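You operate a simulated robot arm through the tools that you are given. There is no shell and no other tool. Be economical: measure what you need, move in short steps, check, and stop when the job is done.

The job below is to be done with a simulated robot arm. You get a single attempt, and the scene is never put back.

TASK
Plug in the red and yellow cables as the chart says and check the network box.
Fine: switch the box on; one press of the yellow CHECK button, the display ends on LINKS OK; other cables stay.

It is judged by the outcome, as a careful person would: the job done as asked, and still so three seconds after it is handed in. It fails if anything else is knocked over, pushed out of place, dropped, spilled or broken.

THE ROBOT
A 7-joint arm with a two-finger parallel gripper, fixed in place. Base frame: the origin is at the foot of the arm, x ahead of it, y to its left, z up. Units: m, rad, N and s.
Its first joint turns from -2.304 to 2.304 rad. Payload 3.91 kg.
The TCP is the grasp point between the finger pads, 0.03 m short of the fingertips. In the tool frame z runs along the fingers and y along their closing line. Largest opening 0.11 m; finger width 0.02, thickness 0.01; the body of the gripper, 0.048 by 0.112 m, starts 0.055 m behind the TCP.
Orientation is that of the tool frame in the base frame, as a unit quaternion [w, x, y, z]. With the fingers straight down and closing along the base's y, the tool's x points along the base's -x, its y along +y and its z along -z.

THE INTERFACE
- The arm moves only by the tool jog_arm. Its argument "targets" is one flat list of numbers, 7 for each row, row after row: the shift along the tool's x, y, z in units of 100 mm (1.0 is 100 mm), then the turn, a rotation vector about the tool's x, y, z in units of 90 degrees (1.0 is 90 degrees), then the closure in counts, from 0 (fully open) to 255 (shut). In form: [tx, ty, tz, ax, ay, az, grip, tx, ty, tz, ax, ay, az, grip, ...]. A call has 1 to 20 rows; each row is the pose to reach, as a shift and turn from the pose commanded when the call began, along the tool's axes at that moment. A call with a number of a shift or a turn outside -1 to 1 is refused whole. Rows are played at 5 a second. More than 0.05 m and 0.15 rad between two rows, or a gripper value outside its range, and nothing of the call is played. A pose out of reach is approached as far as the arm can. The call stops where the force on the tool passes 40 N (or 10 N more than at its start, if that is more) or the arm is blocked; 0.2 s more then pass. Each finger travels about 0.108 m/s and halts on what it meets, pressing with about 29 N; the grip force reading is that of the motor and also rises with nothing between the fingers. The clock runs only during rows and for 0.2 s after the last one: add rows that repeat a pose to give the fingers time. The reply holds the time, the measured pose of the TCP, the force on the tool along the base axes, the opening and the grip force, in the units named above and with some noise, with the torque about the TCP (base axes, N m) and any sound that the robot's microphone picked up.
- Cameras (640 x 400 px; columns grow to the right, rows downward): "scene" is fixed at [0.4038, 0.6587, 1.654]; the picture's right is [-0.16, -0.99, 0.00], its down [-0.66, 0.10, -0.74] and it looks along [0.73, -0.12, -0.67] (base axes); focal length 214 px, centre (320, 200). "wrist" rides on the gripper at [0.072, 0.017, -0.103] in the tool frame; the picture's right is [-0.23, 0.97, 0.00], its down [-0.76, -0.18, -0.62] and it looks along [-0.61, -0.14, 0.78] (tool axes); focal length 222 px, centre (320, 200). There is no depth. A picture from a camera that has moved, and an enlarged one, comes with that camera's place and axes in the base frame and with its lens. The place of the scene camera against the robot may be out by one fixed shift of up to 0.025 m in any direction.
- grab_frame(camera): a new picture of that camera. It takes no simulated time.
- zoom(camera, box): a new picture of the part [left, top, right, bottom] of that camera's present view, enlarged. It takes no simulated time.
- sign_off(): hands the job in; it is judged then, once.

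Work in short steps. Places have to be worked out from the pictures, the camera data and where the tool is seen: move nearer, look again, correct. Check each grasp and each placing, and mend what went wrong. You have 120 turns and 64 pictures in all, those below and enlarged ones among them. Open the gripper and draw the arm clear of the work before you hand the job in, unless the task says otherwise; then end with one line.

The tools are called after "Emit:" as a command line: name --argument value ..., lists and objects as JSON in quotes. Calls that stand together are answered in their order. jog_arm: Moves the arm, as the interface text tells. Its arguments: {"type":"object","properties":{"targets":{"type":"array"}},"required":["targets"]} The other tools are called the same way: grab_frame (camera) takes a picture; zoom (camera, box) takes an enlarged picture of a part of a camera's view; sign_off () hands the job in.

At the start:

```text
time: 0.0
ee_pos: [0.2031, 0.6038, 1.2003]
tcp_rot: [0.0, 0.0, 1.0, 0.0]
force: [-0.1, 1.3, -0.2]
moment: [0.0, 0.0, -0.01]
gripper_width: 0.1099
grip_force: 0.1
```

scene: 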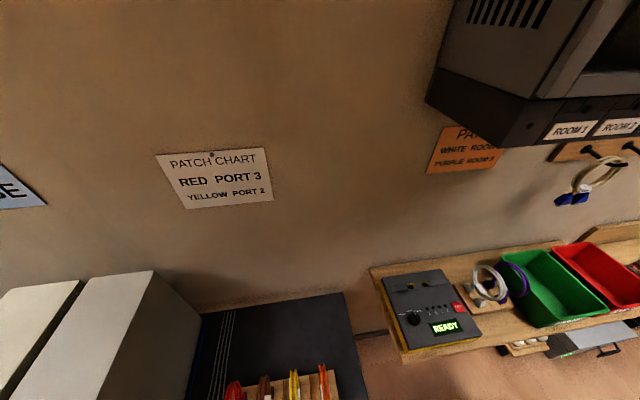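
wrist: 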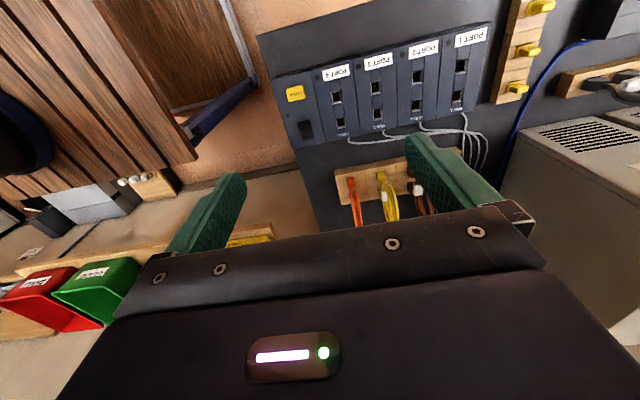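

I'll look more closely at both views first: the panel with ports and the chart.

Emit:
zoom --camera "wrist" --box '[250, 10, 550, 230]'

Emit:
zoom --camera "scene" --box '[180, 250, 500, 400]'

Emit:
zoom --camera "scene" --box '[140, 100, 520, 220]'

```text
1.82 times, centred on (400, 120) of wrist
camera zoom: at [0.1286, 0.6213, 1.3038], right [0.23, 0.97, 0.0], down [0.76, -0.18, 0.62], along [0.61, -0.14, -0.78], focal length 404 px, centre (174, 346)
```

zoom: 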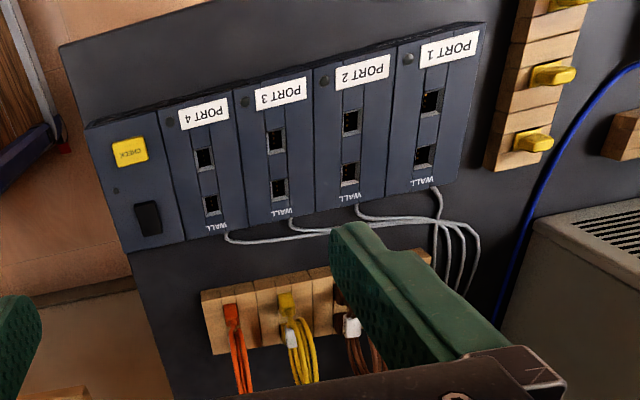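

```text
2.00 times, centred on (340, 325) of scene
camera zoom: at [0.4038, 0.6587, 1.654], right [-0.16, -0.99, 0.0], down [-0.66, 0.1, -0.74], along [0.73, -0.12, -0.67], focal length 429 px, centre (280, -50)
```

zoom: 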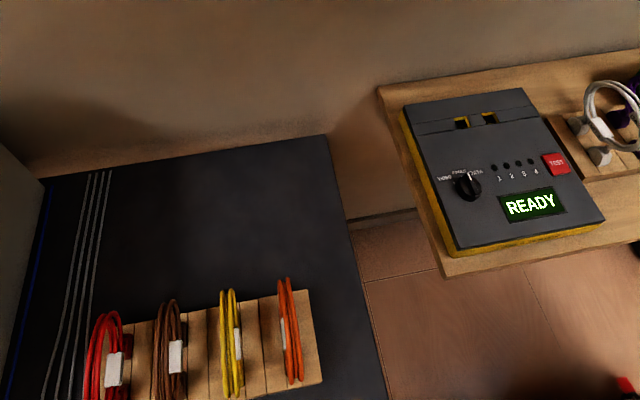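

```text
1.68 times, centred on (330, 160) of scene
camera zoom: at [0.4038, 0.6587, 1.654], right [-0.16, -0.99, 0.0], down [-0.66, 0.1, -0.74], along [0.73, -0.12, -0.67], focal length 361 px, centre (303, 267)
```

zoom: 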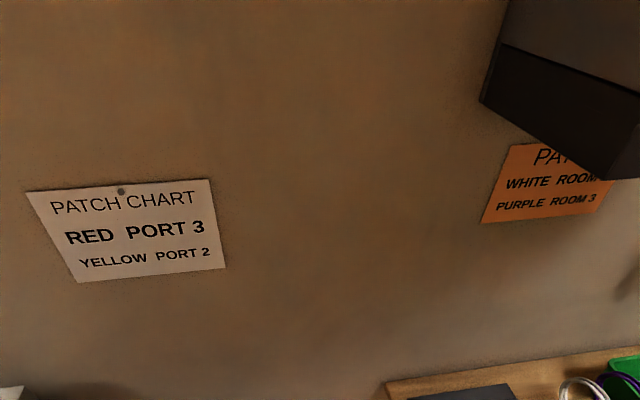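

The chart says RED→PORT 3, YELLOW→PORT 2. I need to triangulate the box, so I move the tool 100 mm toward base −y and 50 mm back and look again.

Emit:
jog_arm --targets '[0.2, -0.4, 0, 0, 0, 0, 0, 0.4, -0.8, 0, 0, 0, 0, 0, 0.5, -1, 0, 0, 0, 0, 0, 0.5, -1, 0, 0, 0, 0, 0]'

Emit:
grab_frame --camera "wrist"

```text
time: 1.0
ee_pos: [0.1524, 0.5026, 1.1991]
tcp_rot: [-0.001, 0.0, 1.0, 0.0]
force: [0.4, -0.3, -1.0]
moment: [0.01, 0.02, 0.02]
gripper_width: 0.1101
grip_force: 0.0
```

```text
58 pictures are left
camera wrist: at [0.0792, 0.5211, 1.3037], right [0.23, 0.97, 0.0], down [0.76, -0.18, 0.62], along [0.61, -0.14, -0.78], focal length 222 px, centre (320, 200)
```

wrist: 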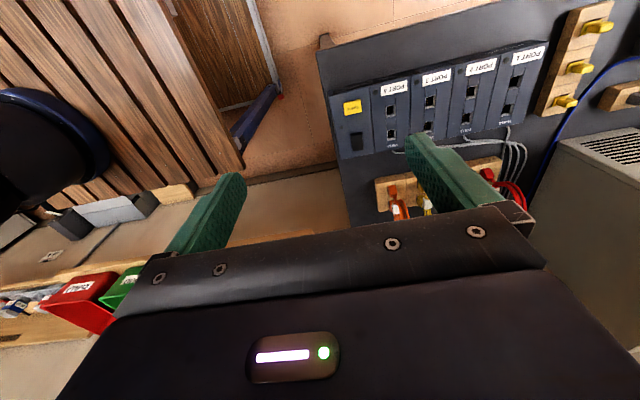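

Triangulating puts CHECK near (0.22, 0.55, 0.857) and the PORT 1 label near (0.21, 0.86, 0.846), so the box is face-up with ports along y. I move closer over it for details.

Emit:
jog_arm --targets '[0.15, 0.35, 0.15, 0, 0, 0, 0, 0.3, 0.7, 0.4, 0, 0, 0, 0, 0.5, 1, 0.6, 0, 0, 0, 0, 0.5, 1, 0.8, 0, 0, 0, 0]'

Emit:
jog_arm --targets '[0, 0.4, 0, 0, 0, 0, 0, 0, 0.8, 0, 0, 0, 0, 0, 0, 1, 0, 0, 0, 0, 0, 0, 1, 0, 0, 0, 0, 0]'

Emit:
grab_frame --camera "wrist"

Emit:
zoom --camera "wrist" --box '[150, 0, 470, 200]'

```text
time: 2.0
ee_pos: [0.1026, 0.604, 1.1185]
tcp_rot: [0.0, 0.0, 1.0, 0.0]
force: [-0.1, -0.8, 0.3]
moment: [0.02, 0.03, 0.01]
gripper_width: 0.1099
grip_force: 0.0
```

```text
time: 3.0
ee_pos: [0.1016, 0.7027, 1.1201]
tcp_rot: [-0.001, 0.001, 1.0, 0.0]
force: [0.5, 0.7, -0.5]
moment: [0.0, 0.0, -0.02]
gripper_width: 0.1103
grip_force: 0.0
```

```text
57 pictures are left
camera wrist: at [0.0282, 0.7215, 1.2246], right [0.23, 0.97, 0.0], down [0.76, -0.18, 0.62], along [0.61, -0.14, -0.78], focal length 222 px, centre (320, 200)
```

wrist: 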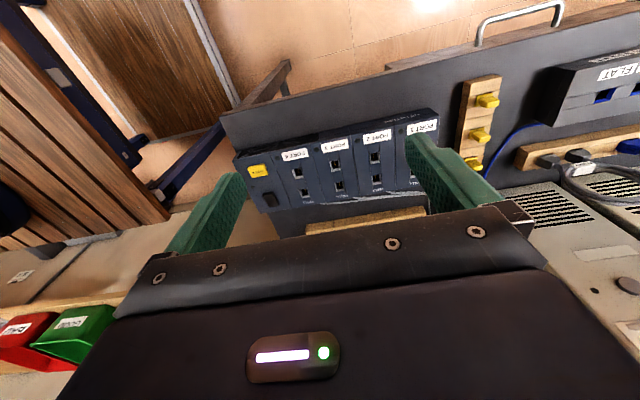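

```text
2.00 times, centred on (310, 100) of wrist
camera zoom: at [0.0282, 0.7215, 1.2246], right [0.23, 0.97, 0.0], down [0.76, -0.18, 0.62], along [0.61, -0.14, -0.78], focal length 444 px, centre (340, 400)
```

zoom: 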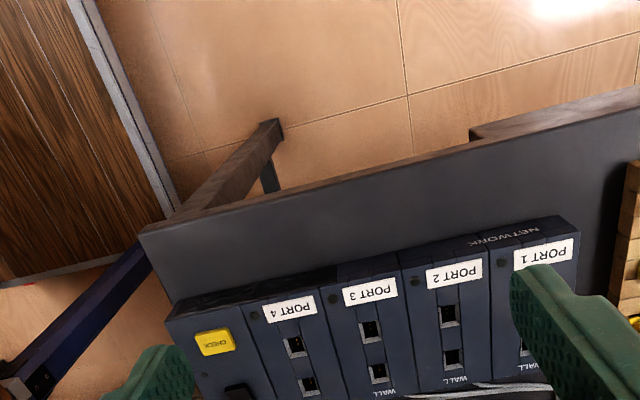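

I shift forward and to the right so that the box and rack both fall in the clear part of the view between the fingers.

Emit:
jog_arm --targets '[-0.4, 0, 0, 0, 0, 0, 0, -0.8, 0, 0, 0, 0, 0, 0, -1, 0.2, 0, 0, 0, 0, 0, -1, 0.2, 0, 0, 0, 0, 0]'

Emit:
grab_frame --camera "wrist"

Emit:
zoom --camera "wrist" --box '[200, 0, 440, 150]'

```text
time: 4.0
ee_pos: [0.2028, 0.7232, 1.1205]
tcp_rot: [0.001, 0.001, 1.0, 0.0]
force: [-0.2, -0.6, 0.2]
moment: [0.0, 0.01, 0.0]
gripper_width: 0.1099
grip_force: 0.0
```

```text
55 pictures are left
camera wrist: at [0.1289, 0.7411, 1.2242], right [0.23, 0.97, 0.0], down [0.76, -0.18, 0.62], along [0.61, -0.14, -0.78], focal length 222 px, centre (320, 200)
```

wrist: 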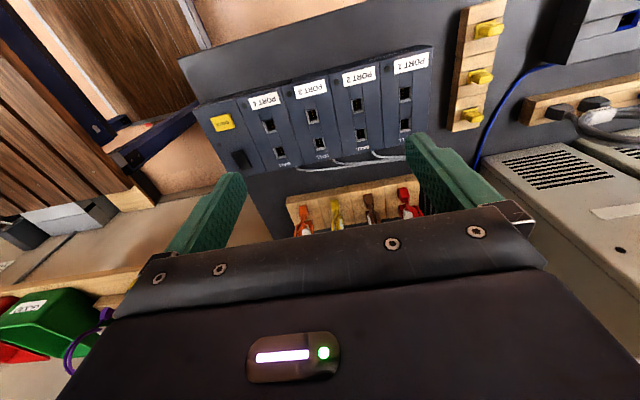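

```text
2.67 times, centred on (320, 75) of wrist
camera zoom: at [0.1289, 0.7411, 1.2242], right [0.23, 0.97, 0.0], down [0.76, -0.18, 0.62], along [0.61, -0.14, -0.78], focal length 592 px, centre (320, 533)
```

zoom: 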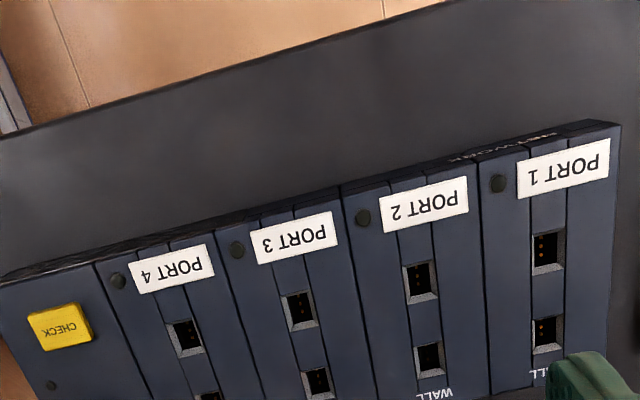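

I need the rack cables in the clear area too, so I move another 80 mm forward and zoom there.

Emit:
jog_arm --targets '[-0.4, 0, 0, 0, 0, 0, 0, -0.8, 0, 0, 0, 0, 0, 0, -0.8, 0, 0, 0, 0, 0, 0]'

Emit:
zoom --camera "wrist" --box '[200, 60, 440, 210]'

Emit:
zoom --camera "scene" --box '[200, 340, 360, 400]'

```text
time: 4.8
ee_pos: [0.2816, 0.7225, 1.1181]
tcp_rot: [-0.001, 0.0, 1.0, 0.0]
force: [-0.2, 0.2, -0.4]
moment: [-0.02, -0.03, 0.02]
gripper_width: 0.1101
grip_force: 0.1
```

```text
2.67 times, centred on (320, 135) of wrist
camera zoom: at [0.2092, 0.7414, 1.2233], right [0.23, 0.97, 0.0], down [0.76, -0.18, 0.62], along [0.61, -0.14, -0.78], focal length 592 px, centre (320, 373)
```

zoom: 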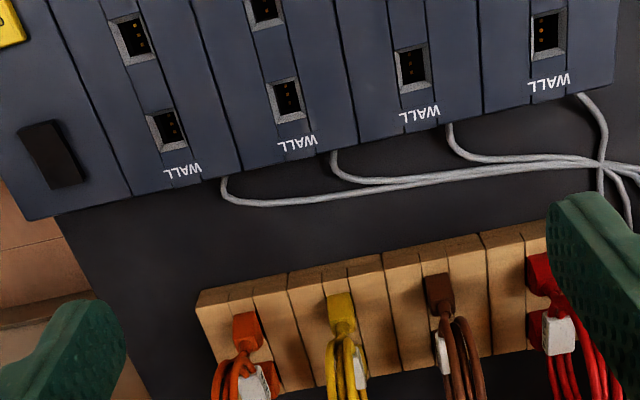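

```text
4.00 times, centred on (280, 370) of scene
camera zoom: at [0.4038, 0.6587, 1.654], right [-0.16, -0.99, 0.0], down [-0.66, 0.1, -0.74], along [0.73, -0.12, -0.67], focal length 858 px, centre (480, -480)
```

zoom: 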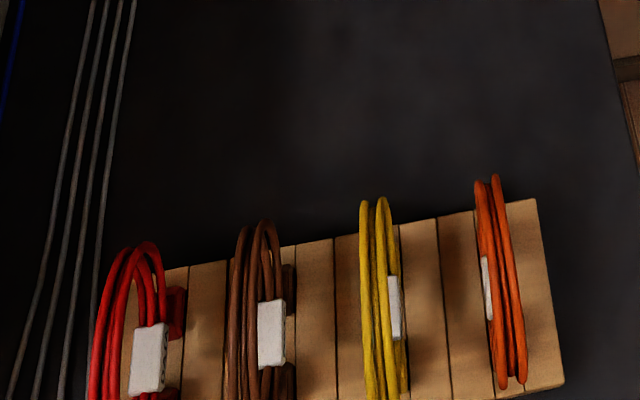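

The rack cables look like coils with two stacked plugs (port + wall spacing) and a white band. I turn the tool 90° about the vertical and go beside the rack to look at them from the side.

Emit:
jog_arm --targets '[-0.1, -0.1, 0, 0, 0, -0.09, 0, -0.2, -0.2, 0, 0, 0, -0.18, 0, -0.3, -0.3, 0, 0, 0, -0.27, 0, -0.4, -0.4, 0, 0, 0, -0.36, 0, -0.5, -0.5, 0, 0, 0, -0.45, 0, -0.6, -0.6, 0, 0, 0, -0.54, 0, -0.7, -0.7, 0, 0, 0, -0.63, 0, -0.8, -0.8, 0, 0, 0, -0.72, 0, -0.9, -0.9, 0, 0, 0, -0.81, 0, -1, -1, 0, 0, 0, -0.9, 0, -1, -1, 0.1, 0, 0, -0.95, 0, -1, -1, 0.2, 0, 0, -1, 0, -1, -1, 0.2, 0, 0, -1, 0]'

Emit:
jog_arm --targets '[0.4, -0.3, 0, 0, 0, 0, 0, 0.8, -0.5, 0.3, 0, 0, 0, 0, 0.8, -0.5, 0.5, 0, 0, 0, 0, 0.8, -0.5, 0.5, 0, 0, 0, 0]'

Emit:
grab_frame --camera "wrist"

```text
time: 7.6
ee_pos: [0.3819, 0.6236, 1.0996]
tcp_rot: [0.0, 0.707, -0.707, -0.001]
force: [-0.5, 0.4, -0.3]
moment: [-0.02, 0.02, -0.01]
gripper_width: 0.1099
grip_force: 0.0
```

```text
refused: row 2 steps farther than a row can; nothing moved
```

```text
51 pictures are left
camera wrist: at [0.3642, 0.5522, 1.2033], right [-0.97, 0.23, 0.0], down [0.18, 0.76, 0.62], along [0.14, 0.61, -0.78], focal length 222 px, centre (320, 200)
```

wrist: 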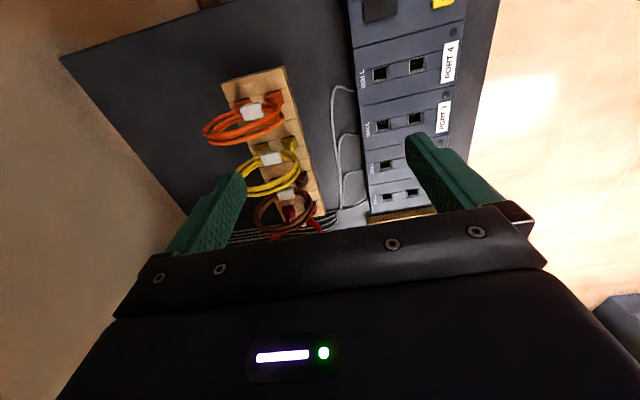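

Useful side view; I descend and back off further to see the coil profile.

Emit:
jog_arm --targets '[0.3, -0.2, 0.1, 0, 0, 0, 0, 0.6, -0.4, 0.2, 0, 0, 0, 0, 0.9, -0.5, 0.4, 0, 0, 0, 0, 0.9, -0.5, 0.8, 0, 0, 0, 0, 0.9, -0.5, 0.8, 0, 0, 0, 0]'

Emit:
zoom --camera "wrist" --box '[200, 60, 440, 210]'

```text
time: 8.8
ee_pos: [0.4314, 0.5325, 1.0187]
tcp_rot: [0.0, 0.708, -0.706, 0.001]
force: [0.0, -0.6, 1.4]
moment: [0.04, 0.01, -0.03]
gripper_width: 0.1098
grip_force: 0.0
```

```text
2.67 times, centred on (320, 135) of wrist
camera zoom: at [0.4132, 0.4616, 1.1232], right [-0.97, 0.23, 0.0], down [0.18, 0.76, 0.62], along [0.14, 0.61, -0.78], focal length 592 px, centre (320, 373)
```

zoom: 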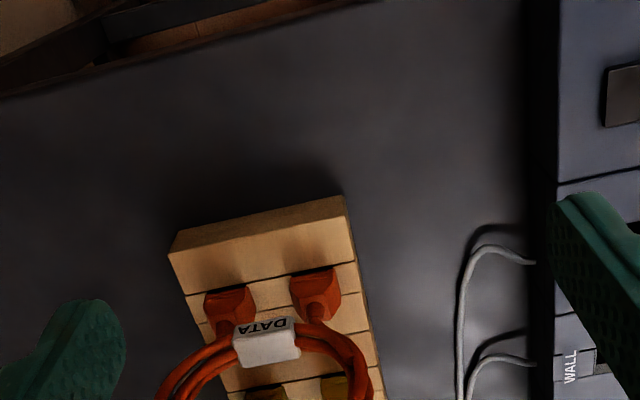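

The cable has two plugs with a coil arching over them and a white DATA label. I tilt the camera 40° toward horizontal to measure heights.

Emit:
jog_arm --targets '[0.1, 0, 0, 0, -0.09, 0, 0, 0.2, 0, 0, 0, -0.18, 0, 0, 0.3, 0, 0, 0, -0.27, 0, 0, 0.3, 0, 0.1, 0, -0.36, 0, 0, 0.3, 0, 0.2, 0, -0.44, 0, 0, 0.3, 0, 0.2, 0, -0.44, 0, 0]'

Emit:
grab_frame --camera "wrist"

Emit:
zoom --camera "wrist" --box '[200, 60, 440, 210]'

```text
time: 10.2
ee_pos: [0.4326, 0.5041, 1.0006]
tcp_rot: [0.241, -0.665, 0.665, 0.24]
force: [-1.0, -0.5, -0.7]
moment: [-0.02, -0.03, -0.02]
gripper_width: 0.11
grip_force: 0.1
```

```text
49 pictures are left
camera wrist: at [0.4139, 0.383, 1.034], right [-0.97, 0.17, 0.14], down [0.18, 0.19, 0.97], along [0.14, 0.97, -0.21], focal length 222 px, centre (320, 200)
```

wrist: 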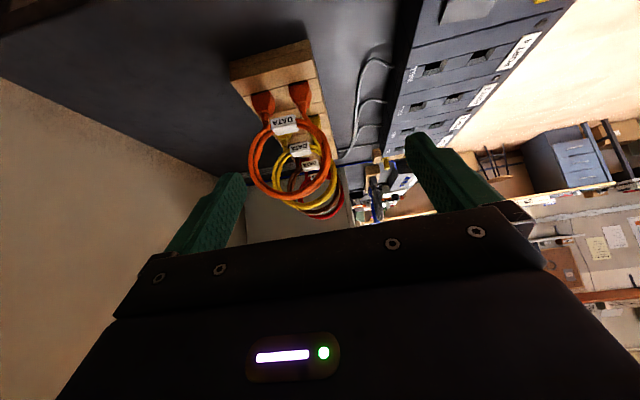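

```text
2.67 times, centred on (320, 135) of wrist
camera zoom: at [0.4139, 0.383, 1.034], right [-0.97, 0.17, 0.14], down [0.18, 0.19, 0.97], along [0.14, 0.97, -0.21], focal length 592 px, centre (320, 373)
```

zoom: 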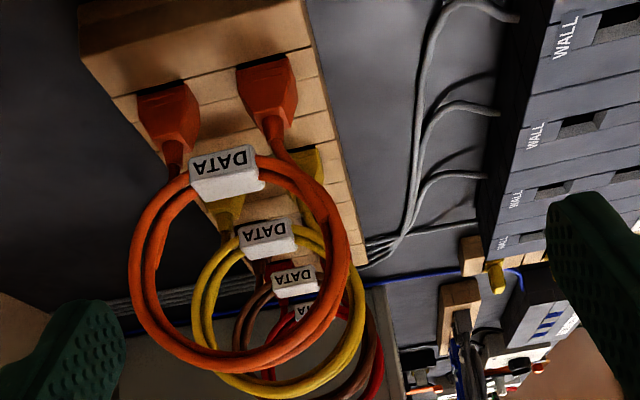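

Now the geometry is clear: the plugs (≈56 mm apart in x) sit in the rack, with a ring about 100 mm tall above them and the DATA tag just above the plugs. The ring is too tall for a vertical grasp on the tag, so I'll come in pitched ~60–65° from the −x side with the camera on top. First I un-tilt and raise.

Emit:
jog_arm --targets '[-0.13, 0, -0.15, 0, 0.09, 0, 0, -0.26, 0, -0.3, 0, 0.18, 0, 0, -0.39, 0, -0.45, 0, 0.27, 0, 0, -0.52, 0, -0.6, 0, 0.36, 0, 0, -0.64, 0, -0.766, 0, 0.44, 0, 0, -0.64, 0, -0.766, 0, 0.44, 0, 0]'

Emit:
jog_arm --targets '[0, 0, 0, 0, 0, -0.09, 0, 0, 0, 0, 0, 0, -0.18, 0, 0, 0, 0, 0, 0, -0.27, 0, 0, 0, 0, 0, 0, -0.36, 0, 0, 0, 0, 0, 0, -0.45, 0, 0, 0, 0, 0, 0, -0.54, 0, 0, 0, 0, 0, 0, -0.63, 0, 0, 0, 0, 0, 0, -0.72, 0, 0, 0, 0, 0, 0, -0.81, 0, 0, 0, 0, 0, 0, -0.9, 0, 0, 0, 0, 0, 0, -0.95, 0, 0, 0, 0, 0, 0, -1, 0, 0, 0, 0, 0, 0, -1, 0]'

```text
time: 11.6
ee_pos: [0.4318, 0.5032, 1.1002]
tcp_rot: [0.0, 0.707, -0.707, 0.0]
force: [0.5, 0.6, 0.3]
moment: [-0.02, 0.01, 0.01]
gripper_width: 0.11
grip_force: 0.0
```

```text
time: 14.4
ee_pos: [0.4316, 0.5035, 1.0995]
tcp_rot: [-0.001, 1.0, 0.001, 0.0]
force: [0.2, 0.0, -0.3]
moment: [0.0, 0.04, -0.03]
gripper_width: 0.1102
grip_force: 0.2
```

Rotation worked. Now I translate to above the box and tilt 60° toward +x at a safe height to test reachability.

Emit:
jog_arm --targets '[-0.2, -0.35, 0, 0, 0, 0, 0, -0.4, -0.7, 0, 0, 0, 0, 0, -0.6, -1, 0, 0, 0, 0, 0, -0.6, -1, 0, 0, 0, 0, 0]'

Emit:
jog_arm --targets '[-0.05, -0.15, 0, 0, 0.09, 0, 0, -0.1, -0.3, 0, 0, 0.18, 0, 0, -0.15, -0.45, 0, 0, 0.27, 0, 0, -0.2, -0.6, 0, 0, 0.36, 0, 0, -0.25, -0.75, 0, 0, 0.45, 0, 0, -0.3, -0.9, 0, 0, 0.54, 0, 0, -0.35, -1, 0, 0, 0.63, 0, 0, -0.4, -1, 0, 0, 0.7, 0, 0, -0.4, -1, 0, 0, 0.7, 0, 0]'

Emit:
grab_frame --camera "wrist"

```text
time: 15.4
ee_pos: [0.3712, 0.6042, 1.0985]
tcp_rot: [0.0, 1.0, -0.001, 0.0]
force: [0.5, 0.1, -0.4]
moment: [-0.01, 0.01, 0.01]
gripper_width: 0.1098
grip_force: 0.1
```

```text
time: 17.4
ee_pos: [0.3316, 0.7036, 1.1006]
tcp_rot: [0.0, 0.852, -0.001, 0.523]
force: [-0.4, -0.5, 0.7]
moment: [-0.04, -0.01, -0.01]
gripper_width: 0.11
grip_force: 0.0
```

```text
47 pictures are left
camera wrist: at [0.2719, 0.6885, 1.2119], right [-0.1, -0.97, -0.2], down [-0.9, 0.18, -0.4], along [0.42, 0.14, -0.9], focal length 222 px, centre (320, 200)
```

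wrist: 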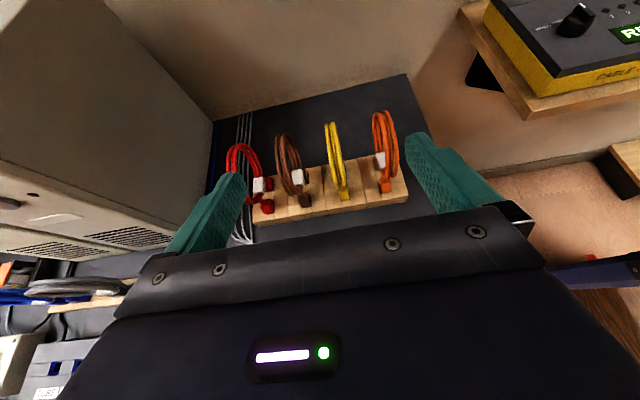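

The 63° tilted pose is reachable and gives a clear view of the rack. Zoom to measure the yellow cable.

Emit:
zoom --camera "wrist" --box '[210, 90, 430, 230]'

```text
2.86 times, centred on (320, 160) of wrist
camera zoom: at [0.2719, 0.6885, 1.2119], right [-0.1, -0.97, -0.2], down [-0.9, 0.18, -0.4], along [0.42, 0.14, -0.9], focal length 635 px, centre (320, 314)
```

zoom: 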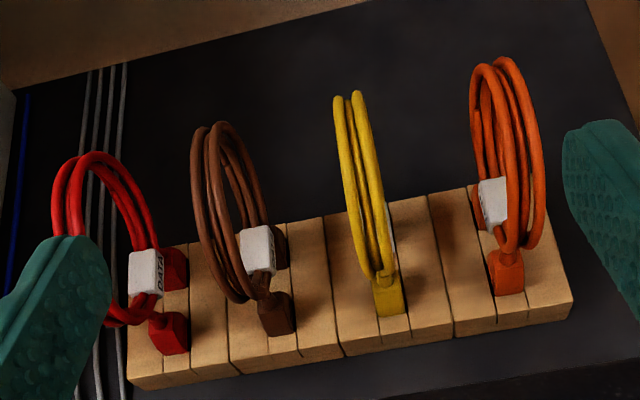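

Yellow: plugs at x≈0.450/0.503, y≈0.700; tag ≈(0.476, 0.700, 0.873). I descend to a pre-grasp standoff with tilt 68° and fingers narrowed to ~60 mm.

Emit:
jog_arm --targets '[-0.25, 0, 0.14, 0, 0.0275, 0, 50, -0.5, 0, 0.28, 0, 0.055, 0, 116, -0.75, 0, 0.43, 0, 0.055, 0, 116, -1, 0, 0.57, 0, 0.055, 0, 116, -1, 0, 0.57, 0, 0.055, 0, 116]'

Emit:
grab_frame --camera "wrist"

```text
time: 18.6
ee_pos: [0.3371, 0.7041, 0.9852]
tcp_rot: [-0.002, 0.83, 0.002, 0.558]
force: [-0.2, 0.2, -0.5]
moment: [0.01, 0.02, -0.01]
gripper_width: 0.0599
grip_force: 0.0
```

```text
45 pictures are left
camera wrist: at [0.2677, 0.6883, 1.0913], right [-0.08, -0.97, -0.21], down [-0.86, 0.18, -0.47], along [0.5, 0.14, -0.86], focal length 222 px, centre (320, 200)
```

wrist: 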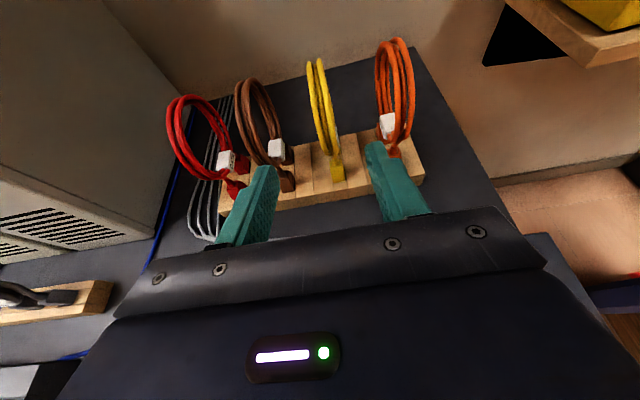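

Yellow y ≈ 0.7015, aligned. I descend to the approach line and advance ~75 mm along the tool axis, then check.

Emit:
jog_arm --targets '[-0.26, 0.02, 0.12, 0, 0, 0, 116, -0.52, 0.03, 0.24, 0, 0, 0, 116, -0.52, 0.03, 0.5, 0, 0, 0, 116, -0.52, 0.03, 0.75, 0, 0, 0, 116, -0.52, 0.03, 1, 0, 0, 0, 116, -0.52, 0.03, 1, 0, 0, 0, 116]'

Emit:
grab_frame --camera "wrist"

```text
time: 20.0
ee_pos: [0.412, 0.7003, 0.8991]
tcp_rot: [-0.001, 0.829, 0.001, 0.559]
force: [-0.3, -0.1, -0.1]
moment: [0.0, 0.02, 0.01]
gripper_width: 0.0597
grip_force: 0.1
```

```text
44 pictures are left
camera wrist: at [0.3409, 0.685, 1.0058], right [-0.08, -0.97, -0.21], down [-0.86, 0.18, -0.47], along [0.5, 0.14, -0.86], focal length 222 px, centre (320, 200)
```

wrist: 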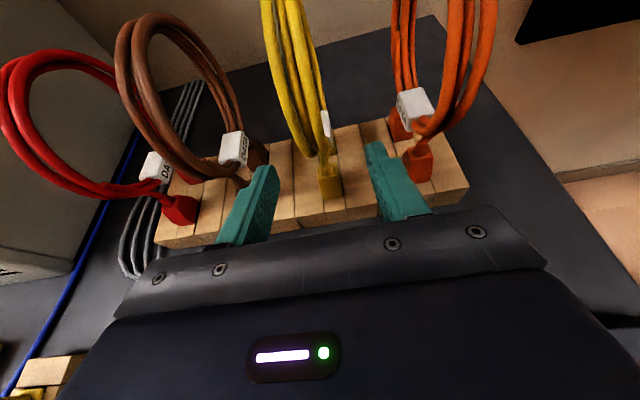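

The fingers straddle the yellow cable with clearance to brown and orange. Advance 52 mm to the tag, then check before closing.

Emit:
jog_arm --targets '[0, 0, 0.2, 0, 0, 0, 116, 0, 0, 0.4, 0, 0, 0, 116, 0, 0, 0.52, 0, 0, 0, 116, 0, 0, 0.52, 0, 0, 0, 116]'

Emit:
zoom --camera "wrist" --box '[160, 0, 480, 260]'

```text
time: 21.0
ee_pos: [0.4594, 0.7004, 0.878]
tcp_rot: [0.0, 0.829, -0.001, 0.56]
force: [-0.7, 0.1, 0.2]
moment: [0.02, 0.0, 0.02]
gripper_width: 0.0602
grip_force: 0.0
```

```text
1.54 times, centred on (320, 130) of wrist
camera zoom: at [0.3895, 0.6853, 0.9858], right [-0.08, -0.97, -0.21], down [-0.86, 0.18, -0.47], along [0.5, 0.14, -0.86], focal length 342 px, centre (320, 308)
```

zoom: 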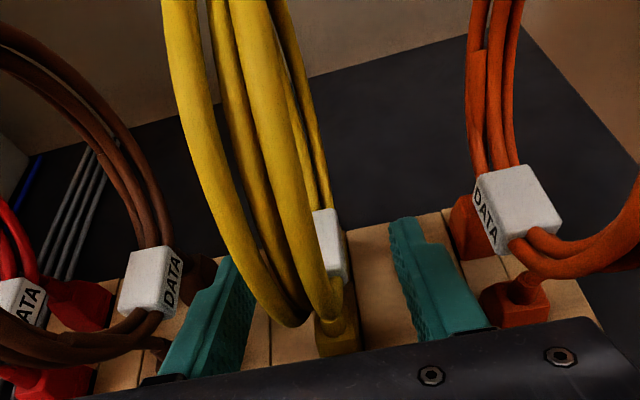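

No contact so far and the tag is between the fingertips. I nudge 6 mm further and close.

Emit:
jog_arm --targets '[0, 0, 0.06, 0, 0, 0, 116, 0, 0, 0.06, 0, 0, 0, 170, 0, 0, 0.06, 0, 0, 0, 255, 0, 0, 0.06, 0, 0, 0, 255, 0, 0, 0.06, 0, 0, 0, 255]'

Emit:
zoom --camera "wrist" --box '[160, 0, 480, 260]'

```text
time: 22.2
ee_pos: [0.4647, 0.701, 0.8768]
tcp_rot: [0.001, 0.829, -0.001, 0.559]
force: [1.2, -0.5, 1.0]
moment: [-0.01, -0.09, -0.04]
gripper_width: 0.0155
grip_force: 28.6
```

```text
1.54 times, centred on (320, 130) of wrist
camera zoom: at [0.3948, 0.6852, 0.9836], right [-0.09, -0.97, -0.21], down [-0.86, 0.18, -0.47], along [0.5, 0.14, -0.86], focal length 342 px, centre (320, 308)
```

zoom: 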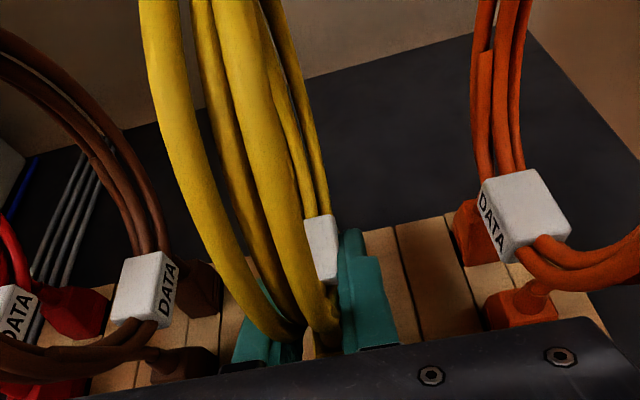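

Closed on ~15.5 mm with full grip force. I lift straight up (base z) 30 mm and check.

Emit:
jog_arm --targets '[0.09, 0, -0.038, 0, 0, 0, 255, 0.18, 0, -0.076, 0, 0, 0, 255, 0.28, 0, -0.113, 0, 0, 0, 255, 0.28, 0, -0.113, 0, 0, 0, 255]'

Emit:
zoom --camera "wrist" --box '[160, 0, 480, 260]'

```text
time: 23.2
ee_pos: [0.4647, 0.6997, 0.9063]
tcp_rot: [-0.001, 0.83, 0.0, 0.558]
force: [0.2, 0.3, -0.6]
moment: [0.03, 0.04, -0.03]
gripper_width: 0.0155
grip_force: 29.1
```

```text
1.54 times, centred on (320, 130) of wrist
camera zoom: at [0.395, 0.685, 1.0138], right [-0.09, -0.97, -0.21], down [-0.86, 0.18, -0.47], along [0.5, 0.14, -0.86], focal length 342 px, centre (320, 308)
```

zoom: 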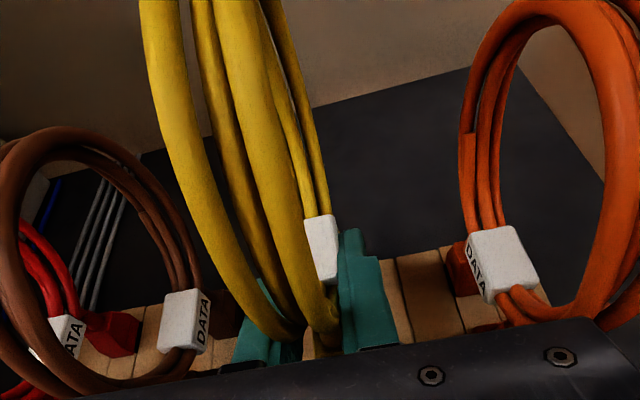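

The cable came free and is held rigidly. I raise 100 mm more, then retreat toward −x and +y so the camera can see the ports.

Emit:
jog_arm --targets '[0.25, 0, -0.1, 0, 0, 0, 255, 0.5, 0, -0.2, 0, 0, 0, 255, 0.75, 0, -0.3, 0, 0, 0, 255, 0.926, 0, -0.378, 0, 0, 0, 255, 0.926, 0, -0.378, 0, 0, 0, 255]'

Emit:
jog_arm --targets '[-0.125, -0.25, -0.31, 0, 0, 0, 255, -0.25, -0.5, -0.62, 0, 0, 0, 255, -0.378, -0.75, -0.926, 0, 0, 0, 255, -0.378, -0.75, -0.926, 0, 0, 0, 255]'

Emit:
jog_arm --targets '[-0.125, 0, -0.31, 0, 0, 0, 255, -0.25, 0, -0.62, 0, 0, 0, 255, -0.378, 0, -0.926, 0, 0, 0, 255, -0.378, 0, -0.926, 0, 0, 0, 255]'

Emit:
grab_frame --camera "wrist"

```text
time: 24.4
ee_pos: [0.4652, 0.7009, 1.0075]
tcp_rot: [0.0, 0.829, 0.0, 0.559]
force: [0.0, 0.4, -0.6]
moment: [0.0, -0.02, -0.01]
gripper_width: 0.0156
grip_force: 28.9
```

```text
time: 25.4
ee_pos: [0.3646, 0.7757, 1.0076]
tcp_rot: [0.0, 0.829, 0.0, 0.559]
force: [-1.0, -1.0, -0.2]
moment: [0.02, 0.03, 0.01]
gripper_width: 0.0159
grip_force: 29.0
```

```text
time: 26.4
ee_pos: [0.2639, 0.7754, 1.0075]
tcp_rot: [0.0, 0.83, 0.0, 0.558]
force: [0.6, 0.7, 0.1]
moment: [0.02, 0.03, -0.01]
gripper_width: 0.0155
grip_force: 29.4
```

```text
40 pictures are left
camera wrist: at [0.1939, 0.7595, 1.1136], right [-0.08, -0.97, -0.21], down [-0.86, 0.18, -0.47], along [0.5, 0.14, -0.86], focal length 222 px, centre (320, 200)
```

wrist: 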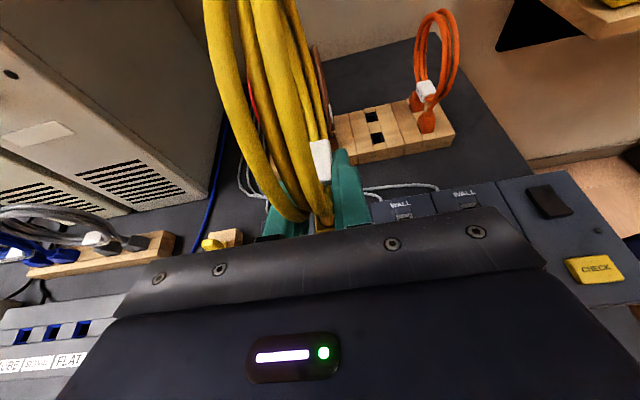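

I back off another 100 mm toward −x to bring the port jacks into view.

Emit:
jog_arm --targets '[-0.125, 0, -0.31, 0, 0, 0, 255, -0.25, 0, -0.62, 0, 0, 0, 255, -0.378, 0, -0.926, 0, 0, 0, 255, -0.378, 0, -0.926, 0, 0, 0, 255]'

Emit:
zoom --camera "wrist" --box '[240, 60, 560, 260]'

```text
time: 27.4
ee_pos: [0.1638, 0.776, 1.0067]
tcp_rot: [-0.001, 0.829, 0.0, 0.56]
force: [-0.2, -0.3, 0.0]
moment: [0.02, 0.04, -0.02]
gripper_width: 0.0157
grip_force: 29.0
```

```text
2.00 times, centred on (400, 160) of wrist
camera zoom: at [0.0944, 0.7598, 1.1136], right [-0.09, -0.97, -0.21], down [-0.86, 0.18, -0.47], along [0.5, 0.14, -0.86], focal length 444 px, centre (160, 280)
```

zoom: 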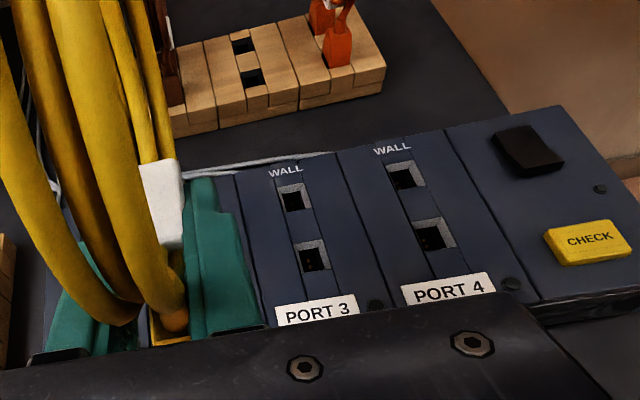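

Triangulated: port 3 jacks at (0.247/0.295, 0.702, 0.848), so port 2 is at y≈0.777; the rack slots are at x≈0.454/0.503. So TCP should go to (0.257, 0.777), seated z≈0.894. Move above it and down to z≈0.93.

Emit:
jog_arm --targets '[0.12, 0, 0.29, 0, 0, 0, 255, 0.24, -0.01, 0.58, 0, 0, 0, 255, 0.352, -0.01, 0.863, 0, 0, 0, 255, 0.352, -0.01, 0.863, 0, 0, 0, 255]'

Emit:
jog_arm --targets '[-0.25, 0, 0.1, 0, 0, 0, 255, -0.5, 0, 0.2, 0, 0, 0, 255, -0.713, 0, 0.291, 0, 0, 0, 255, -0.713, 0, 0.291, 0, 0, 0, 255]'

Emit:
grab_frame --camera "wrist"

Emit:
zoom --camera "wrist" --box '[240, 90, 480, 240]'

```text
time: 28.4
ee_pos: [0.2574, 0.7768, 1.0058]
tcp_rot: [-0.001, 0.83, 0.001, 0.558]
force: [0.4, 0.1, -0.9]
moment: [-0.03, 0.03, 0.02]
gripper_width: 0.0157
grip_force: 28.7
```

```text
time: 29.4
ee_pos: [0.2571, 0.7767, 0.9282]
tcp_rot: [-0.001, 0.829, 0.001, 0.559]
force: [0.0, 0.4, -1.0]
moment: [0.02, -0.03, 0.02]
gripper_width: 0.0156
grip_force: 28.4
```

```text
38 pictures are left
camera wrist: at [0.1877, 0.7602, 1.0359], right [-0.08, -0.97, -0.21], down [-0.86, 0.18, -0.47], along [0.5, 0.14, -0.86], focal length 222 px, centre (320, 200)
```

wrist: 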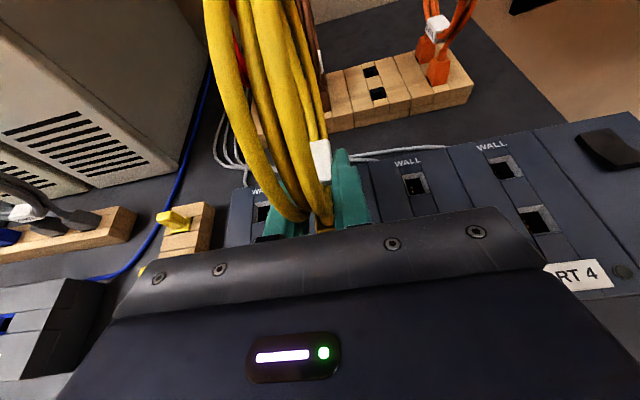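

```text
2.67 times, centred on (360, 165) of wrist
camera zoom: at [0.1877, 0.7602, 1.0359], right [-0.08, -0.97, -0.21], down [-0.86, 0.18, -0.47], along [0.5, 0.14, -0.86], focal length 592 px, centre (213, 293)
```

zoom: 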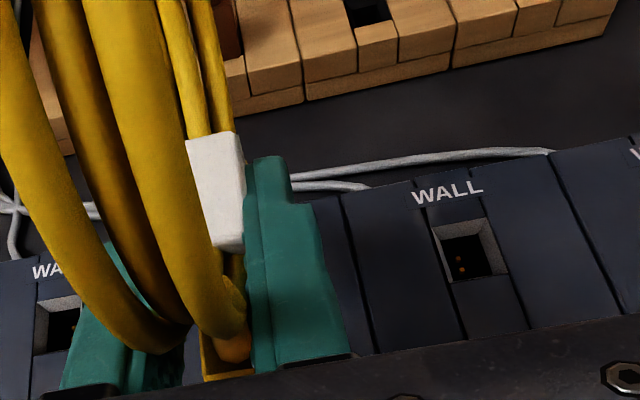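

Port 1 and 3 wall jacks bracket port 2 at y≈0.776, wall jack x≈0.2955, which matches my pose. Lower slowly into the jacks.

Emit:
jog_arm --targets '[-0.093, 0.005, 0.038, 0, 0, 0, 255, -0.139, 0.005, 0.057, 0, 0, 0, 255, -0.185, 0.005, 0.0757, 0, 0, 0, 255, -0.232, 0.005, 0.0945, 0, 0, 0, 255, -0.278, 0.005, 0.113, 0, 0, 0, 255, -0.278, 0.005, 0.113, 0, 0, 0, 255]'

```text
time: 30.8
ee_pos: [0.256, 0.7756, 0.8988]
tcp_rot: [-0.001, 0.829, 0.001, 0.559]
force: [-13.9, 1.1, -0.7]
moment: [-0.02, 0.65, 0.01]
gripper_width: 0.0154
grip_force: 29.0
```

The plugs have entered (no vertical force, but −14 N in x), so I ease 2 mm toward −x and continue down.

Emit:
jog_arm --targets '[-0.0076, 0, -0.0185, 0, 0, 0, 255, -0.03, 0, -0.009, 0, 0, 0, 255, -0.054, 0, 0.0, 0, 0, 0, 255, -0.054, 0, 0.0, 0, 0, 0, 255]'

```text
time: 31.8
ee_pos: [0.2556, 0.7774, 0.8969]
tcp_rot: [-0.001, 0.829, -0.001, 0.559]
force: [-0.4, -0.3, 21.6]
moment: [-0.03, -0.13, -0.06]
gripper_width: 0.0155
grip_force: 28.7
```

Lateral force is gone and there is 21 N upward at z≈0.897: either seated or on the insertion resistance. Look before pushing more.

Emit:
zoom --camera "wrist" --box '[240, 90, 480, 240]'

Emit:
jog_arm --targets '[-0.02, 0, 0.008, 0, 0, 0, 255, -0.037, 0, 0.015, 0, 0, 0, 255, -0.037, 0, 0.015, 0, 0, 0, 255]'

```text
2.67 times, centred on (360, 165) of wrist
camera zoom: at [0.1864, 0.7602, 1.0031], right [-0.09, -0.97, -0.21], down [-0.86, 0.18, -0.47], along [0.5, 0.14, -0.85], focal length 592 px, centre (213, 293)
```

zoom: 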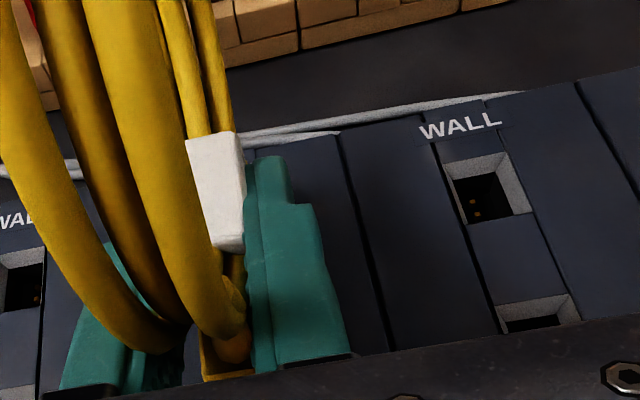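

```text
time: 32.6
ee_pos: [0.2565, 0.7741, 0.8904]
tcp_rot: [-0.001, 0.829, 0.0, 0.559]
force: [2.0, 3.6, 19.0]
moment: [-0.01, 0.06, 0.02]
gripper_width: 0.0153
grip_force: 28.8
```

It advanced to z≈0.890 at constant ~20 N, like friction insertion. Keep pushing in small steps until it bottoms.

Emit:
jog_arm --targets '[-0.028, 0, 0.011, 0, 0, 0, 255, -0.056, 0, 0.023, 0, 0, 0, 255, -0.056, 0, 0.023, 0, 0, 0, 255]'

```text
time: 33.4
ee_pos: [0.2546, 0.7751, 0.8852]
tcp_rot: [0.0, 0.829, -0.001, 0.559]
force: [-8.1, -7.0, 26.8]
moment: [-0.25, -0.24, -0.09]
gripper_width: 0.0128
grip_force: 29.1
```

Grip width dropped, so the fingers began to slip down the cable: it likely bottomed out near 0.89. Check visually.

Emit:
zoom --camera "wrist" --box '[240, 90, 480, 240]'

```text
2.67 times, centred on (360, 165) of wrist
camera zoom: at [0.1851, 0.76, 0.9924], right [-0.08, -0.97, -0.21], down [-0.86, 0.18, -0.47], along [0.5, 0.14, -0.86], focal length 592 px, centre (213, 293)
```

zoom: 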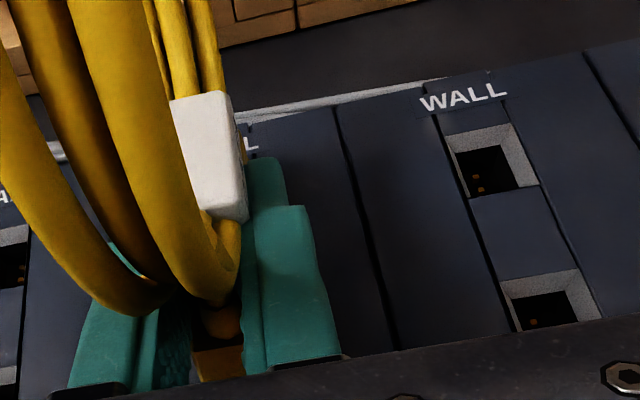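

The fingers slid along the cable while the plugs stayed put. I release and withdraw straight back along the tool axis to inspect the seating.

Emit:
jog_arm --targets '[0, 0, 0, 0, 0, 0, 180, 0, 0, 0, 0, 0, 0, 116, 0, 0, 0, 0, 0, 0, 116, 0, 0, -0.3, 0, 0, 0, 116, 0, 0, -0.6, 0, 0, 0, 116, 0, 0, -1, 0, 0, 0, 116, 0, 0, -1, 0, 0, 0, 116]'

Emit:
grab_frame --camera "wrist"

```text
time: 35.0
ee_pos: [0.1621, 0.7767, 0.9217]
tcp_rot: [0.001, 0.829, 0.0, 0.559]
force: [0.0, 0.3, -0.3]
moment: [-0.01, 0.01, 0.01]
gripper_width: 0.0599
grip_force: 0.2
```

```text
34 pictures are left
camera wrist: at [0.0926, 0.7613, 1.0287], right [-0.09, -0.97, -0.21], down [-0.86, 0.18, -0.47], along [0.5, 0.14, -0.86], focal length 222 px, centre (320, 200)
```

wrist: 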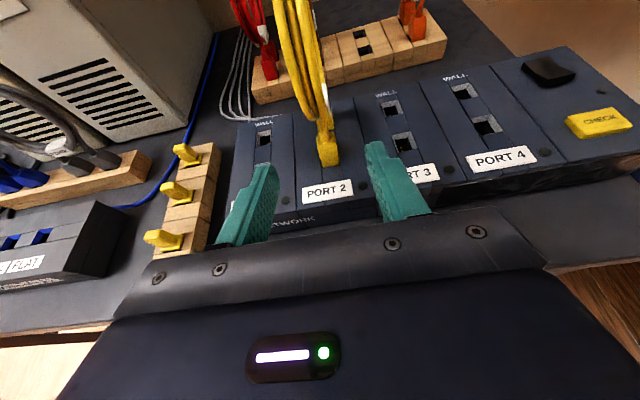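

Emit:
zoom --camera "wrist" --box '[240, 30, 480, 200]'

```text
2.35 times, centred on (360, 115) of wrist
camera zoom: at [0.0926, 0.7613, 1.0287], right [-0.09, -0.97, -0.21], down [-0.86, 0.18, -0.47], along [0.5, 0.14, -0.86], focal length 523 px, centre (226, 400)
```

zoom: 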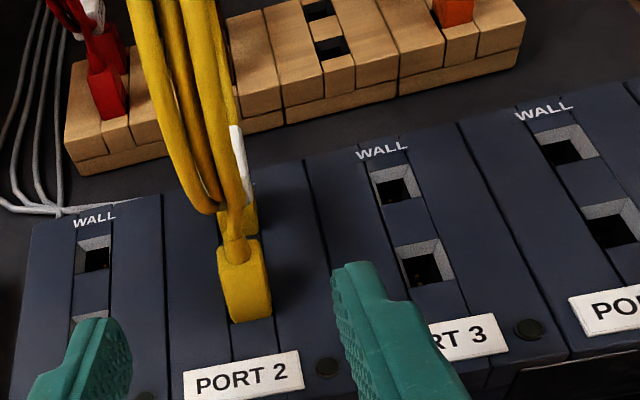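

Let me zoom tightly on the plug bases to judge seating.

Emit:
zoom --camera "wrist" --box '[290, 90, 430, 178]'

```text
4.55 times, centred on (360, 134) of wrist
camera zoom: at [0.0926, 0.7613, 1.0287], right [-0.09, -0.97, -0.21], down [-0.86, 0.18, -0.47], along [0.5, 0.14, -0.86], focal length 1010 px, centre (138, 500)
```

zoom: 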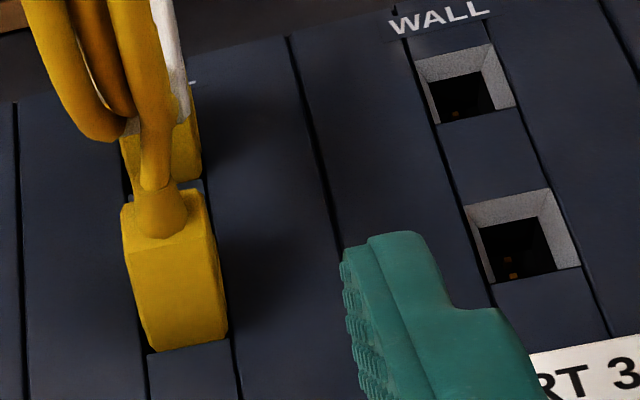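

The plug base lines up with the jack's front edge and its body height matches the rack seating, so yellow is seated. Next I rise clear, then move toward the red cable (y≈0.848), easing the tilt to 60°.

Emit:
jog_arm --targets '[0.25, 0, -0.1, 0, 0, 0, 116, 0.5, 0, -0.2, 0, 0, 0, 116, 0.75, 0, -0.3, 0, 0, 0, 116, 0.926, 0, -0.378, 0, 0, 0, 116, 0.926, -0.2, -0.378, 0, -0.045, 0, 116, 0.926, -0.5, -0.378, 0, -0.089, 0, 116, 0.926, -0.8, -0.378, 0, -0.089, 0, 116, 0.926, -0.8, -0.378, 0, -0.089, 0, 116]'

Emit:
jog_arm --targets '[0.45, 0, 0, 0, 0, 0, 116, 0.65, 0, 0.3, 0, 0, 0, 116, 0.8, 0, 0.65, 0, 0, 0, 116, 0.8, 0, 1, 0, 0, 0, 116, 0.8, 0, 1, 0, 0, 0, 116]'

Emit:
grab_frame --camera "wrist"

```text
time: 36.8
ee_pos: [0.1622, 0.856, 1.0224]
tcp_rot: [-0.001, 0.867, 0.001, 0.499]
force: [-0.2, -0.6, 0.2]
moment: [0.01, 0.0, 0.06]
gripper_width: 0.06
grip_force: 0.0
```

```text
time: 38.0
ee_pos: [0.2882, 0.8571, 1.0435]
tcp_rot: [0.0, 0.866, 0.0, 0.5]
force: [0.4, 0.0, -0.1]
moment: [-0.03, 0.0, 0.04]
gripper_width: 0.06
grip_force: 0.1
```

```text
31 pictures are left
camera wrist: at [0.2347, 0.8411, 1.1581], right [-0.11, -0.97, -0.2], down [-0.92, 0.18, -0.35], along [0.37, 0.14, -0.92], focal length 222 px, centre (320, 200)
```

wrist: 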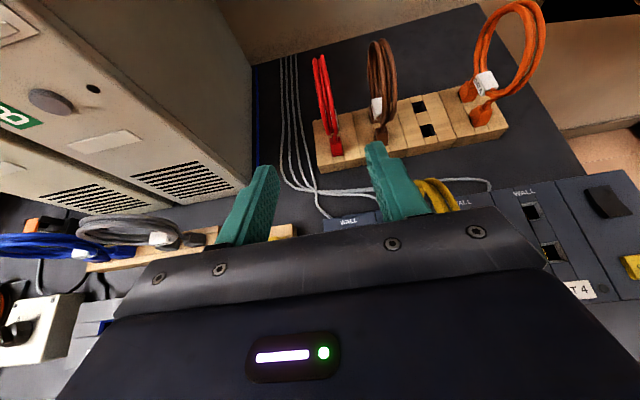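

Red is centred at y≈0.850, and I keep the hand ~7 mm on the +y side of it for clearance to the yellow ring. I descend to the approach line.

Emit:
jog_arm --targets '[-0.18, 0, 0.33, 0, 0, 0, 116, -0.36, 0, 0.67, 0, 0, 0, 116, -0.526, 0, 1, 0, 0, 0, 116, -0.526, 0, 1, 0, 0, 0, 116]'

Emit:
grab_frame --camera "wrist"

```text
time: 39.0
ee_pos: [0.3483, 0.8559, 0.9468]
tcp_rot: [0.0, 0.866, 0.0, 0.499]
force: [0.0, 0.3, -0.9]
moment: [-0.01, 0.01, 0.02]
gripper_width: 0.0598
grip_force: 0.0
```

```text
30 pictures are left
camera wrist: at [0.2951, 0.8409, 1.0612], right [-0.11, -0.97, -0.2], down [-0.92, 0.18, -0.35], along [0.37, 0.14, -0.92], focal length 222 px, centre (320, 200)
```

wrist: 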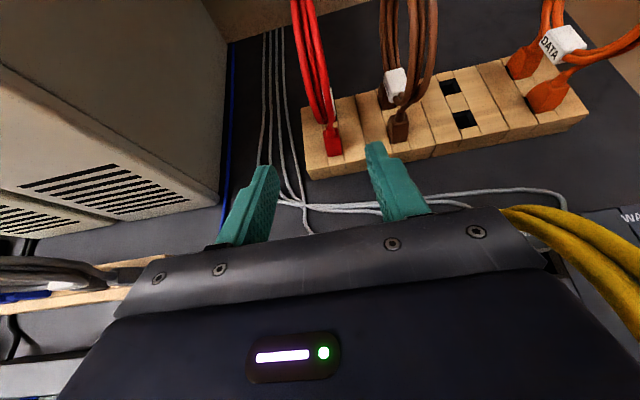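

Yellow ring clears the palm by ~19 mm. Red is at y≈0.851 between the fingers; advance 100 mm along the tool axis.

Emit:
jog_arm --targets '[0, 0, 0.25, 0, 0, 0, 116, 0, 0, 0.5, 0, 0, 0, 116, 0, 0, 0.75, 0, 0, 0, 116, 0, 0, 1, 0, 0, 0, 116, 0, 0, 1, 0, 0, 0, 116]'

Emit:
grab_frame --camera "wrist"

```text
time: 40.2
ee_pos: [0.4364, 0.8568, 0.8962]
tcp_rot: [0.0, 0.866, -0.001, 0.5]
force: [1.0, -0.1, -0.5]
moment: [-0.01, 0.02, 0.0]
gripper_width: 0.06
grip_force: 0.1
```

```text
29 pictures are left
camera wrist: at [0.3811, 0.8407, 1.0105], right [-0.11, -0.97, -0.2], down [-0.92, 0.18, -0.35], along [0.37, 0.14, -0.92], focal length 222 px, centre (320, 200)
```

wrist: 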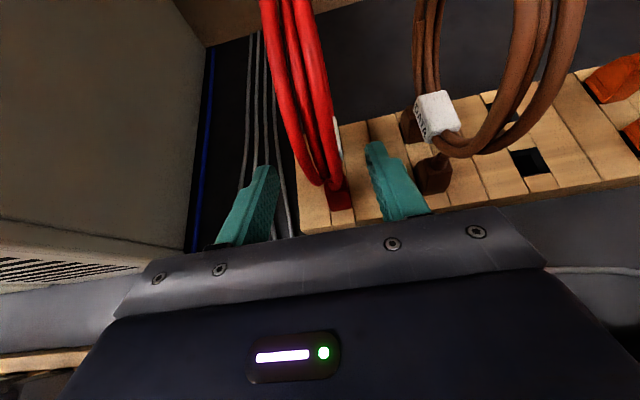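

Clear on both sides. Advance 31 mm and close.

Emit:
jog_arm --targets '[0, 0, 0.16, 0, 0, 0, 116, 0, 0, 0.31, 0, 0, 0, 116, 0, 0, 0.31, 0, 0, 0, 116, 0, 0, 0.31, 0, 0, 0, 180, 0, 0, 0.31, 0, 0, 0, 255, 0, 0, 0.31, 0, 0, 0, 255, 0, 0, 0.31, 0, 0, 0, 255]'

Emit:
zoom --camera "wrist" --box '[160, 0, 480, 260]'

```text
time: 41.8
ee_pos: [0.462, 0.855, 0.8784]
tcp_rot: [0.001, 0.866, -0.001, 0.5]
force: [2.5, -11.7, -0.7]
moment: [-0.66, -0.09, -0.62]
gripper_width: 0.0161
grip_force: 28.9
```

```text
1.54 times, centred on (320, 130) of wrist
camera zoom: at [0.4086, 0.8401, 0.9948], right [-0.11, -0.97, -0.2], down [-0.92, 0.18, -0.35], along [0.37, 0.14, -0.92], focal length 342 px, centre (320, 308)
```

zoom: 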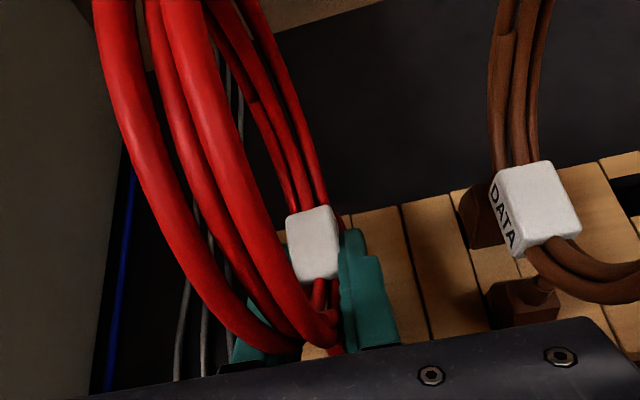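

The grip holds (16 mm), but there is a −12 N side load because my hand is off-centre in +y. I relieve it by shifting 5 mm toward −y.

Emit:
jog_arm --targets '[0, 0.025, 0, 0, 0, 0, 255, 0, 0.05, 0, 0, 0, 0, 255, 0, 0.05, 0, 0, 0, 0, 255]'

```text
time: 42.6
ee_pos: [0.4631, 0.8507, 0.8793]
tcp_rot: [-0.001, 0.866, 0.0, 0.5]
force: [0.3, 1.4, 0.8]
moment: [0.05, 0.05, 0.01]
gripper_width: 0.0158
grip_force: 28.9
```

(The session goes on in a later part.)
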